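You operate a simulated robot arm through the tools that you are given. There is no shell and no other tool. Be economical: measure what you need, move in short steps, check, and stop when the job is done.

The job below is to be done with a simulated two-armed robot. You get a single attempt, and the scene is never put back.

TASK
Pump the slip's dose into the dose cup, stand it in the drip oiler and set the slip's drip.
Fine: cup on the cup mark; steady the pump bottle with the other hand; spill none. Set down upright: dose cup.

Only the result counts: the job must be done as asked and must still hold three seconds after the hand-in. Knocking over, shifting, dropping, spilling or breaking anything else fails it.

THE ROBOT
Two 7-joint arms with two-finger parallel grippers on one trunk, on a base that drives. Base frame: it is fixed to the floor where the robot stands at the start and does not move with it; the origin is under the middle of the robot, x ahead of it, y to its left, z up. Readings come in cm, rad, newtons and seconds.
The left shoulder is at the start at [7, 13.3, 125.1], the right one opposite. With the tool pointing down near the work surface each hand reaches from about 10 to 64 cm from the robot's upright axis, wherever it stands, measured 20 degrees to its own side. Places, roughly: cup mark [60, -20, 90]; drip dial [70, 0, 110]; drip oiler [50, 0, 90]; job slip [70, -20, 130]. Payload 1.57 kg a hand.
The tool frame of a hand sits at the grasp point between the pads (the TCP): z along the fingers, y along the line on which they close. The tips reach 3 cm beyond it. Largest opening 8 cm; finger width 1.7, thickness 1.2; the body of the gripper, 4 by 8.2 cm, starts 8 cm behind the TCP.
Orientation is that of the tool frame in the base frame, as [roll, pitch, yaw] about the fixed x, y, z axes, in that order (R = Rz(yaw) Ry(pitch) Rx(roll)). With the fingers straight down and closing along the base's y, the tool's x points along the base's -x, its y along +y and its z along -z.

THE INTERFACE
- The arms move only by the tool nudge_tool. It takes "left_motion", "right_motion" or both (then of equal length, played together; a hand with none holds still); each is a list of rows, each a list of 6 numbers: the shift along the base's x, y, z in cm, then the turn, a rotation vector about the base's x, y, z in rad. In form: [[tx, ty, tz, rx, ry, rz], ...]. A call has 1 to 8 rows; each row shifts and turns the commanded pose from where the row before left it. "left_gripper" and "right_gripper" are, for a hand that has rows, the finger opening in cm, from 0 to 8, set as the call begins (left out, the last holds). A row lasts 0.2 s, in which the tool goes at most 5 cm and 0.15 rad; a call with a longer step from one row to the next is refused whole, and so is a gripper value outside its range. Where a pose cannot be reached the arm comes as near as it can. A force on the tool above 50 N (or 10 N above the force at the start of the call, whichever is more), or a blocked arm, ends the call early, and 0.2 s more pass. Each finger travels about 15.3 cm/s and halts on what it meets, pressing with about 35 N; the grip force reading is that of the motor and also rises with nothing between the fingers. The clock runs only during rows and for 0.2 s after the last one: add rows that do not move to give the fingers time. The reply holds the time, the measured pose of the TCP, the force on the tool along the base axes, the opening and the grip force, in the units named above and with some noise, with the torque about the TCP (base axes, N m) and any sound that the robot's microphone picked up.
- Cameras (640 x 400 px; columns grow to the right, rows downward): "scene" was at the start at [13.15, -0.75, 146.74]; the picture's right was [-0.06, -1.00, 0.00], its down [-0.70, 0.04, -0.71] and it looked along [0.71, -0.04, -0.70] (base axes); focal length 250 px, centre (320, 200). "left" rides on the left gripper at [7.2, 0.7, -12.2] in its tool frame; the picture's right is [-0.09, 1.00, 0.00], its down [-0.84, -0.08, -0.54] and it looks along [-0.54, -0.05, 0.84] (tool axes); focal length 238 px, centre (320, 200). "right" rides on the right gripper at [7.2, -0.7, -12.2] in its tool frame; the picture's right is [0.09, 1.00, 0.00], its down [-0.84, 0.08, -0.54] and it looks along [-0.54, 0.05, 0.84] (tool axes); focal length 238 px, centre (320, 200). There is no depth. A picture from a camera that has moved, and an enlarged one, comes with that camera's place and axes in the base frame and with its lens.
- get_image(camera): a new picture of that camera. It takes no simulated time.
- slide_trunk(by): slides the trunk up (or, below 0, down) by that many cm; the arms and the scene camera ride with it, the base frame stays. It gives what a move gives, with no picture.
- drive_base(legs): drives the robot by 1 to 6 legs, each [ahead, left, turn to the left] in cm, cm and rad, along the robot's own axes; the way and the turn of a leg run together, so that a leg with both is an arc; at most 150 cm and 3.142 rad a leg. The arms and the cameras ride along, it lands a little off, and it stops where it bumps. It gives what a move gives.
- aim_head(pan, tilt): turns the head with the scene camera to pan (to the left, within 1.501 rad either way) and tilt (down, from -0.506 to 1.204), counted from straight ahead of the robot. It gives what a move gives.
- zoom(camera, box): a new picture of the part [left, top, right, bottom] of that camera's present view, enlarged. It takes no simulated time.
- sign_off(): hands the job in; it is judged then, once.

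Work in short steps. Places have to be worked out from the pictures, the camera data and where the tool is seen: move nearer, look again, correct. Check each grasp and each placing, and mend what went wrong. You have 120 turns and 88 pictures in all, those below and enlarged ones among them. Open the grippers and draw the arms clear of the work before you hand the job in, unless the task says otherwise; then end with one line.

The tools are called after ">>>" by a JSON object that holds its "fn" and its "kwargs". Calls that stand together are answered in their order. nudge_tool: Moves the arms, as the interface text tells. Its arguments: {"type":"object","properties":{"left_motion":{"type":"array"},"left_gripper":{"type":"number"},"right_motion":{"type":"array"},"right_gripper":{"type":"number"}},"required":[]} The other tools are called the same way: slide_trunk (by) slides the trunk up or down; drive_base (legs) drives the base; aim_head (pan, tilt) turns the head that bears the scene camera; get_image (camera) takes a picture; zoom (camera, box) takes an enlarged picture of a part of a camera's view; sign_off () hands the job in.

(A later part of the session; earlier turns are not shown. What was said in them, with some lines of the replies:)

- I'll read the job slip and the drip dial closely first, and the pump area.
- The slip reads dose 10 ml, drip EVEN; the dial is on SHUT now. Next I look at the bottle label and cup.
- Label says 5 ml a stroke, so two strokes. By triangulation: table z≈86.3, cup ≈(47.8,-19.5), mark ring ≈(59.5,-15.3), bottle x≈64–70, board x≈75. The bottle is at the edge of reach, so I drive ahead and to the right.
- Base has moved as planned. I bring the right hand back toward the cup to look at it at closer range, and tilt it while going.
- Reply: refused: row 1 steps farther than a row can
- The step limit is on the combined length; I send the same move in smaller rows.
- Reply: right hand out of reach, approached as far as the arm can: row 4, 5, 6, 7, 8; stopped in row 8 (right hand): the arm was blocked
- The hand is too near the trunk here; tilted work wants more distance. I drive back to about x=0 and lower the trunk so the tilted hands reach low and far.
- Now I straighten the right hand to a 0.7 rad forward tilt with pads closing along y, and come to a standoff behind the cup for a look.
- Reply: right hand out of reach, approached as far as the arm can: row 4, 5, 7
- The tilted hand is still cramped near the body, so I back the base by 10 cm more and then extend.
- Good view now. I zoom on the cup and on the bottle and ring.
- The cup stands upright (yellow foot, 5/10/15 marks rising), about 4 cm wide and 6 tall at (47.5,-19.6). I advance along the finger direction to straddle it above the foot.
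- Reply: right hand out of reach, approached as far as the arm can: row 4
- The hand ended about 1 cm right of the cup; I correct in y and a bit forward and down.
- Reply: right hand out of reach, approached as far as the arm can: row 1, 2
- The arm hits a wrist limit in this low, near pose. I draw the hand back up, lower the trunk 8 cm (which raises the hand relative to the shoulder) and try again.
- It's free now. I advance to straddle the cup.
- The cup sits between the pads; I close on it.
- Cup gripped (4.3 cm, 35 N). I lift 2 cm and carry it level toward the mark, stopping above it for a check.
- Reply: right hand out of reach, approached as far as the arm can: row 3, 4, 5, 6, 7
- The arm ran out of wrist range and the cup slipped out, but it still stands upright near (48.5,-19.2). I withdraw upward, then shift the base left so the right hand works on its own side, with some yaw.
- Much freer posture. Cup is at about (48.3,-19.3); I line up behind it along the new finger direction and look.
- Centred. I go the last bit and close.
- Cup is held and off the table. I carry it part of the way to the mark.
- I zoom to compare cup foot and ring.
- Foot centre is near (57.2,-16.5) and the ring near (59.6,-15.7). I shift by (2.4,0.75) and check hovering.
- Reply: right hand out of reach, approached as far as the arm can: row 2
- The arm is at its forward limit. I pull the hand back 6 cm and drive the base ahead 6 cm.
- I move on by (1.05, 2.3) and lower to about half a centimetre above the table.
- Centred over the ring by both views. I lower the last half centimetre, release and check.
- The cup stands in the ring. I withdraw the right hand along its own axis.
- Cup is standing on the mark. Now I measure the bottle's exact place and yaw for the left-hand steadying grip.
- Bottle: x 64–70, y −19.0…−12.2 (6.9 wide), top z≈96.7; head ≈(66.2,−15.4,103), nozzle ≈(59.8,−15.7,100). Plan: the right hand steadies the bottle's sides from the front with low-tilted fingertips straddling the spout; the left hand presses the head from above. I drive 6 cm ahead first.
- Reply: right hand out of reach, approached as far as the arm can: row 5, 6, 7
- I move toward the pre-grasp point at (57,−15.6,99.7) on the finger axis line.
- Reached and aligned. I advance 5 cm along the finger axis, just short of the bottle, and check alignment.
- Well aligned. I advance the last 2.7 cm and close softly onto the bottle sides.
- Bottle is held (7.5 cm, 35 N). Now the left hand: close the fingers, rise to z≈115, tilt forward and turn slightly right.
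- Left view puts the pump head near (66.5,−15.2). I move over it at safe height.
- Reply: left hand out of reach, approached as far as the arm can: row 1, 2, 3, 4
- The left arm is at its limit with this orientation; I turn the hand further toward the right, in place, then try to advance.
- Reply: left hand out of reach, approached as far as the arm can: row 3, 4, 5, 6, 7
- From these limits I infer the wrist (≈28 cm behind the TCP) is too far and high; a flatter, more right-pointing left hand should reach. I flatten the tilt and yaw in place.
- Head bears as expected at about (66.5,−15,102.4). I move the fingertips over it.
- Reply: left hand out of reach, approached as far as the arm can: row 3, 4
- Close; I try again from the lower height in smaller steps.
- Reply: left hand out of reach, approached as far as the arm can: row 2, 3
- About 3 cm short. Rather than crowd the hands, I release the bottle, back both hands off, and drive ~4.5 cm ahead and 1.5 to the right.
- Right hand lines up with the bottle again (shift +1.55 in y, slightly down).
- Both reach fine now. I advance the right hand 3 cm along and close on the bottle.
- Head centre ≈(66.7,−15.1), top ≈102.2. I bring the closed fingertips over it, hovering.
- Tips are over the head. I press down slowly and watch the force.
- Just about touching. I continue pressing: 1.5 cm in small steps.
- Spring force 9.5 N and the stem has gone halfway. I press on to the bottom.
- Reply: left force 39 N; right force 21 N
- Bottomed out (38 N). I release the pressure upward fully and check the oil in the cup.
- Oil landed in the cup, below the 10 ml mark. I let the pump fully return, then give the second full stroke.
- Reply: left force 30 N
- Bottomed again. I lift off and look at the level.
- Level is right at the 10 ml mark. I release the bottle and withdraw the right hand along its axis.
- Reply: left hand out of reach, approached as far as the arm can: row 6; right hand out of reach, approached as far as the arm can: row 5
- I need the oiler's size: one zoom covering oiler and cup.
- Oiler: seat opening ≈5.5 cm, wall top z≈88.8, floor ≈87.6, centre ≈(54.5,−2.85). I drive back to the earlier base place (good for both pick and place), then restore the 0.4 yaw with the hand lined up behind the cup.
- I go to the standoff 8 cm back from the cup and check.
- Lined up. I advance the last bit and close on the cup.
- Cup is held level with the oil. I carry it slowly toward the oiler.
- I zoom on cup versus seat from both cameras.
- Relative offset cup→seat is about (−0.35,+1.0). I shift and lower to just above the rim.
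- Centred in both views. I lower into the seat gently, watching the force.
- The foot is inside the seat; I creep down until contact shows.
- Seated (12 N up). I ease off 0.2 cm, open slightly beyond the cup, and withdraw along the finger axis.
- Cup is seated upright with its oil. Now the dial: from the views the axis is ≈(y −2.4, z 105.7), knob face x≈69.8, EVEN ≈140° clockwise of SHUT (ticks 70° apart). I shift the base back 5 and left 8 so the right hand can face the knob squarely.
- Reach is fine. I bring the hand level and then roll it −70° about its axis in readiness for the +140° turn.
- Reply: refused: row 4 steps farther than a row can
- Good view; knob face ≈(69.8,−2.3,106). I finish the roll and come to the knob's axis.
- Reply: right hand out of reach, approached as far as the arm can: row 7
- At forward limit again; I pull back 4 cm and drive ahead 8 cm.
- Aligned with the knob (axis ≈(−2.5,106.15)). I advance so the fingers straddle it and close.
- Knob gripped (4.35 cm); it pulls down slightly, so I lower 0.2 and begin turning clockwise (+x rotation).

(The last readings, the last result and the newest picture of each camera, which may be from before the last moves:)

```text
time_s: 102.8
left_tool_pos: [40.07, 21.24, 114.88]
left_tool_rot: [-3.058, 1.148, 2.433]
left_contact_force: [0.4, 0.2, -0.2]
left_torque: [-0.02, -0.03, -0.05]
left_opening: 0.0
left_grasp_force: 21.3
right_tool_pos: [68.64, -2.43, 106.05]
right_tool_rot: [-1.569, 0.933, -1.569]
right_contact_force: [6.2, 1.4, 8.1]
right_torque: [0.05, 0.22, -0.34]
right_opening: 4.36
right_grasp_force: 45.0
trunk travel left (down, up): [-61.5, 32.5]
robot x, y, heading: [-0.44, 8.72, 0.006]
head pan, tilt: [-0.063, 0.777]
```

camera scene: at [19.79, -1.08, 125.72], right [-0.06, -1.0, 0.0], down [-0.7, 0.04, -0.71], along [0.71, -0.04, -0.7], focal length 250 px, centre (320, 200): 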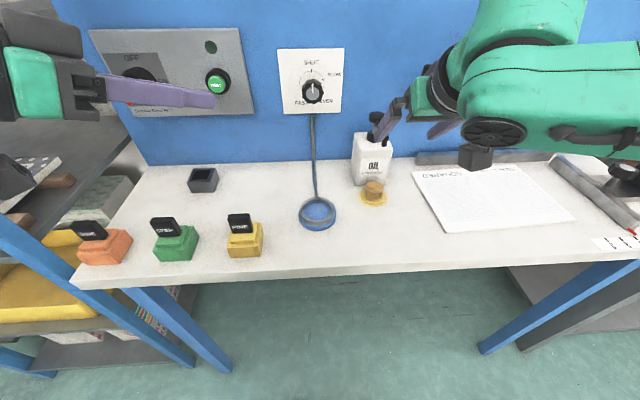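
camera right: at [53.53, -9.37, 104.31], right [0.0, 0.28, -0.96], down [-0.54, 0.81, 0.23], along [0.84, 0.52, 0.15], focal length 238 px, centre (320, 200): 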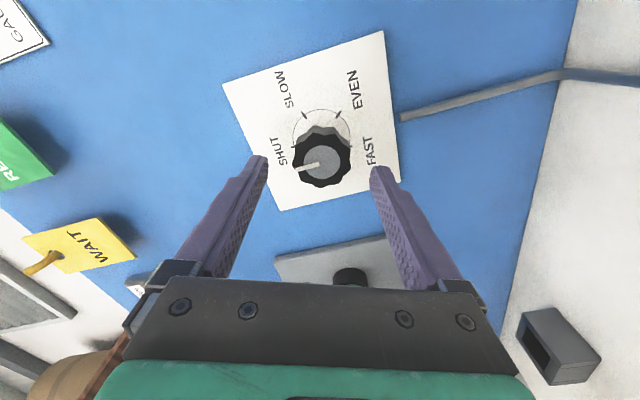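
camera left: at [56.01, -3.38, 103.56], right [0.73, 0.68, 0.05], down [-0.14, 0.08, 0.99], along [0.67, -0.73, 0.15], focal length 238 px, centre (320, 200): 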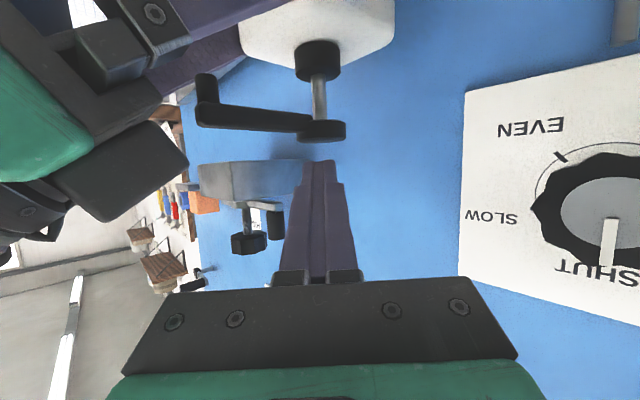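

Turning smoothly. I continue.

>>> {"fn": "nudge_tool", "kwargs": {"right_motion": [[0, 0, 0.1, 0.14, 0, 0], [0, 0, 0, 0.14, 0, 0], [0, 0, 0, 0.14, 0, 0], [0, 0, 0, 0.14, 0, 0], [0, 0, 0, 0.14, 0, 0], [0, 0, 0, 0.14, 0, 0], [0, 0, 0, 0, 0, 0]]}}

>>> {"fn": "nudge_tool", "kwargs": {"right_motion": [[0, 0, 0, 0.14, 0, 0], [0, 0, 0, 0.14, 0, 0], [0, 0, 0, 0.14, 0, 0], [0, 0, 0, 0.14, 0, 0], [0, 0, 0, 0.14, 0, 0], [0, 0, 0, 0, 0, 0]]}}

```text
time_s: 104.4
left_tool_pos: [40.12, 21.21, 114.9]
left_tool_rot: [-3.058, 1.147, 2.432]
left_contact_force: [-0.7, -0.7, 0.0]
left_torque: [0.0, -0.03, 0.01]
left_opening: 0.0
left_grasp_force: 21.2
right_tool_pos: [68.68, -2.55, 106.08]
right_tool_rot: [1.568, 1.369, 1.569]
right_contact_force: [8.3, -2.1, 10.4]
right_torque: [0.04, 0.32, 0.1]
right_opening: 4.37
right_grasp_force: 45.2
trunk travel left (down, up): [-61.5, 32.5]
robot x, y, heading: [-0.48, 8.92, -0.001]
head pan, tilt: [-0.063, 0.777]
```

```text
time_s: 105.8
left_tool_pos: [40.13, 21.16, 114.82]
left_tool_rot: [-3.06, 1.149, 2.431]
left_contact_force: [-1.1, 0.4, 0.4]
left_torque: [-0.02, -0.01, -0.02]
left_opening: 0.0
left_grasp_force: 21.8
right_tool_pos: [68.74, -2.72, 106.06]
right_tool_rot: [1.568, 0.669, 1.569]
right_contact_force: [7.1, -4.8, 8.7]
right_torque: [0.06, -0.53, -0.36]
right_opening: 4.38
right_grasp_force: 44.9
trunk travel left (down, up): [-61.5, 32.5]
robot x, y, heading: [-0.47, 8.98, -0.003]
head pan, tilt: [-0.063, 0.777]
```

2.10 rad done; 0.34 to go.

>>> {"fn": "nudge_tool", "kwargs": {"right_motion": [[0, 0, 0.1, 0.12, 0, 0], [0, 0, 0, 0.12, 0, 0], [0, 0, 0, 0.1, 0, 0], [0, 0, 0, 0, 0, 0]]}}

>>> {"fn": "nudge_tool", "kwargs": {"right_motion": [[0, 0, 0, 0, 0, 0], [0, 0, 0, 0, 0, 0], [0, 0, 0, 0, 0, 0]], "right_gripper": 7}}

>>> {"fn": "nudge_tool", "kwargs": {"right_motion": [[-1, 0, 0, 0, 0, 0], [-1, 0, 0, 0, 0, 0], [-2, 0, 0, 0, 0, 0], [-2, 0, 0, 0, 0, 0], [0, 0, 0, 0, 0, 0]]}}

>>> {"fn": "zoom", "kwargs": {"camera": "right", "box": [200, 20, 440, 200]}}

```text
time_s: 106.3
left_tool_pos: [41.06, 21.17, 114.47]
left_tool_rot: [-3.042, 1.143, 2.447]
left_contact_force: [0.5, 0.0, -0.4]
left_torque: [0.01, -0.01, -0.02]
left_opening: 0.0
left_grasp_force: 20.6
right_tool_pos: [68.5, -2.81, 106.21]
right_tool_rot: [1.639, 0.504, 1.609]
right_contact_force: [27.1, -3.9, -11.8]
right_torque: [-0.1, -0.52, 0.36]
right_opening: 4.35
right_grasp_force: 45.4
right hand out of reach, approached as far as the arm can: row 1, 2
trunk travel left (down, up): [-61.5, 32.5]
robot x, y, heading: [0.0, 9.08, -0.004]
head pan, tilt: [-0.063, 0.777]
stopped in row 2 (right hand): the force on the tool passed its limit (the readings are from after the stop); the commanded pose is now the measured one
```

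```text
time_s: 107.2
left_tool_pos: [39.89, 21.18, 114.81]
left_tool_rot: [-3.062, 1.151, 2.43]
left_contact_force: [-0.3, 0.0, -0.5]
left_torque: [0.0, -0.02, 0.03]
left_opening: 0.0
left_grasp_force: 20.9
right_tool_pos: [67.28, -2.55, 107.35]
right_tool_rot: [1.62, 0.504, 1.603]
right_contact_force: [0.0, -0.2, -0.4]
right_torque: [-0.02, -0.02, 0.04]
right_opening: 7.0
right_grasp_force: 0.0
trunk travel left (down, up): [-61.5, 32.5]
robot x, y, heading: [-0.44, 9.26, 0.002]
head pan, tilt: [-0.063, 0.777]
```

```text
time_s: 108.3
left_tool_pos: [40.1, 21.24, 114.79]
left_tool_rot: [-3.059, 1.149, 2.432]
left_contact_force: [-0.2, 0.4, 1.0]
left_torque: [0.04, 0.03, -0.05]
left_opening: 0.0
left_grasp_force: 21.2
right_tool_pos: [61.42, -2.6, 107.27]
right_tool_rot: [1.621, 0.504, 1.602]
right_contact_force: [0.0, 1.6, 0.6]
right_torque: [-0.01, -0.01, 0.02]
right_opening: 7.0
right_grasp_force: 0.0
trunk travel left (down, up): [-61.5, 32.5]
robot x, y, heading: [-0.43, 9.12, -0.001]
head pan, tilt: [-0.063, 0.777]
```

```text
2.22 times, centred on (320, 110) of right
camera zoom: at [49.05, 3.27, 103.79], right [0.03, 0.56, 0.83], down [-0.52, -0.7, 0.5], along [0.86, -0.44, 0.27], focal length 530 px, centre (320, 400)
```

zoom: 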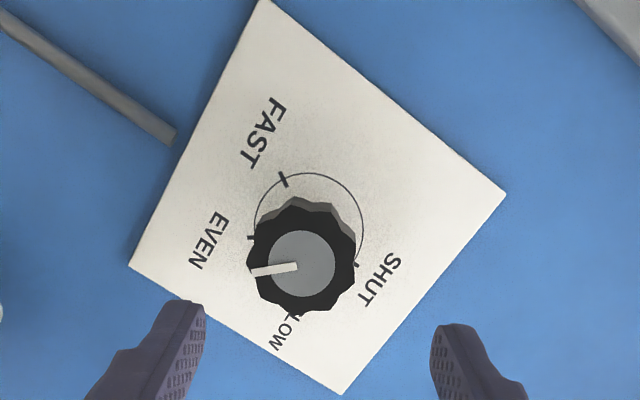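

Pointer computes to ≈137° against the EVEN tick at ≈140°: good. I back the base away, which draws the hands clear, and check with the scene camera.

>>> {"fn": "drive_base", "kwargs": {"legs": [[-14, 0, 0]]}}

>>> {"fn": "nudge_tool", "kwargs": {"right_motion": [[0, -3, 2, 0, 0, 0], [0, -4, 2, 0, 0, 0], [0, -4, 1, 0, 0, 0], [0, -4, 0, 0, 0, 0], [0, -4, 0, 0, 0, 0], [0, 0, 0, 0, 0, 0]]}}

>>> {"fn": "zoom", "kwargs": {"camera": "scene", "box": [310, 10, 390, 60]}}

```text
time_s: 109.7
left_tool_pos: [26.27, 21.29, 114.75]
left_tool_rot: [-3.057, 1.149, 2.432]
left_contact_force: [0.4, 0.1, 0.3]
left_torque: [-0.01, 0.0, 0.01]
left_opening: 0.0
left_grasp_force: 21.2
right_tool_pos: [47.64, -2.56, 107.13]
right_tool_rot: [1.621, 0.504, 1.601]
right_contact_force: [0.0, 0.1, -0.4]
right_torque: [-0.01, 0.02, -0.01]
right_opening: 6.99
right_grasp_force: 0.0
trunk travel left (down, up): [-61.5, 32.5]
robot x, y, heading: [-14.17, 9.22, 0.001]
head pan, tilt: [-0.063, 0.777]
```

```text
time_s: 111.1
left_tool_pos: [26.06, 21.33, 114.88]
left_tool_rot: [-3.057, 1.149, 2.434]
left_contact_force: [-0.4, 0.3, -0.4]
left_torque: [-0.02, -0.01, -0.03]
left_opening: 0.0
left_grasp_force: 21.0
right_tool_pos: [47.64, -21.34, 112.25]
right_tool_rot: [1.621, 0.505, 1.603]
right_contact_force: [0.1, 0.3, -0.2]
right_torque: [0.0, 0.0, 0.0]
right_opening: 7.0
right_grasp_force: 0.1
trunk travel left (down, up): [-61.5, 32.5]
robot x, y, heading: [-14.44, 9.31, 0.001]
head pan, tilt: [-0.063, 0.777]
```

```text
8.00 times, centred on (350, 35) of scene
camera zoom: at [-1.04, 8.45, 125.73], right [-0.06, -1.0, 0.0], down [-0.7, 0.04, -0.71], along [0.71, -0.04, -0.7], focal length 2002 px, centre (80, 1520)
```

zoom: 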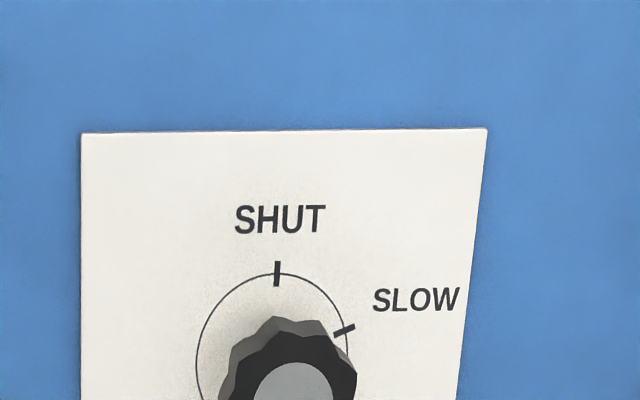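

The crop cut the knob off; I take it lower, wide enough to see the oiler and cup too.

>>> {"fn": "zoom", "kwargs": {"camera": "scene", "box": [300, 20, 420, 130]}}

```text
3.64 times, centred on (360, 75) of scene
camera zoom: at [-1.04, 8.45, 125.73], right [-0.06, -1.0, 0.0], down [-0.7, 0.04, -0.71], along [0.71, -0.04, -0.7], focal length 910 px, centre (174, 654)
```

zoom: 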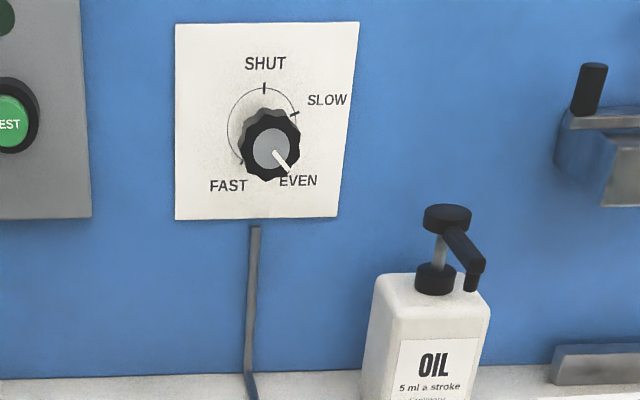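

Pointer is at EVEN. I open the left gripper (in place, clear of everything) and take the last overall picture.

>>> {"fn": "nudge_tool", "kwargs": {"left_motion": [[0, 0, 0, 0, 0, 0], [0, 0, 0, 0, 0, 0], [0, 0, 0, 0, 0, 0]], "left_gripper": 8, "right_motion": [[-1, -2, 1, 0, 0, 0], [-1, -2, 1, 0, 0, 0], [0, 0, 0, 0, 0, 0]], "right_gripper": 8}}

>>> {"fn": "zoom", "kwargs": {"camera": "scene", "box": [250, 20, 450, 200]}}

```text
time_s: 111.9
left_tool_pos: [26.19, 21.24, 114.67]
left_tool_rot: [-3.06, 1.149, 2.432]
left_contact_force: [-0.1, -0.2, 0.1]
left_torque: [0.0, 0.01, -0.01]
left_opening: 8.04
left_grasp_force: 0.1
right_tool_pos: [45.46, -25.46, 114.33]
right_tool_rot: [1.623, 0.503, 1.604]
right_contact_force: [0.4, 0.2, -0.1]
right_torque: [0.0, -0.01, -0.03]
right_opening: 7.99
right_grasp_force: 0.0
trunk travel left (down, up): [-61.5, 32.5]
robot x, y, heading: [-14.09, 9.01, 0.003]
head pan, tilt: [-0.063, 0.777]
```

```text
2.22 times, centred on (350, 110) of scene
camera zoom: at [-1.03, 8.4, 125.73], right [-0.06, -1.0, 0.0], down [-0.7, 0.04, -0.71], along [0.71, -0.04, -0.7], focal length 556 px, centre (253, 400)
```

zoom: 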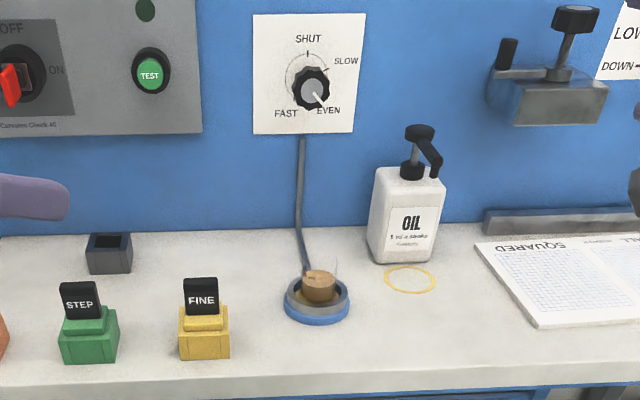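

The cup stands upright in the oiler with its oil, the dial points to EVEN, the bottle is in place and both arms are clear. I hand the job in.

>>> {"fn": "sign_off", "kwargs": {}}

```text
The job is handed in.
```

I pumped two 5 ml strokes (10 ml) into the dose cup on the cup mark while the right hand steadied the bottle. The cup then went upright into the drip oiler, and the drip dial is set to EVEN. No spill was visible in the last pictures, and the dial pointer reads within about 5° of the EVEN tick. On the first attempt to pick it up, the empty cup slipped from the gripper, moved about 1 cm and stayed upright.
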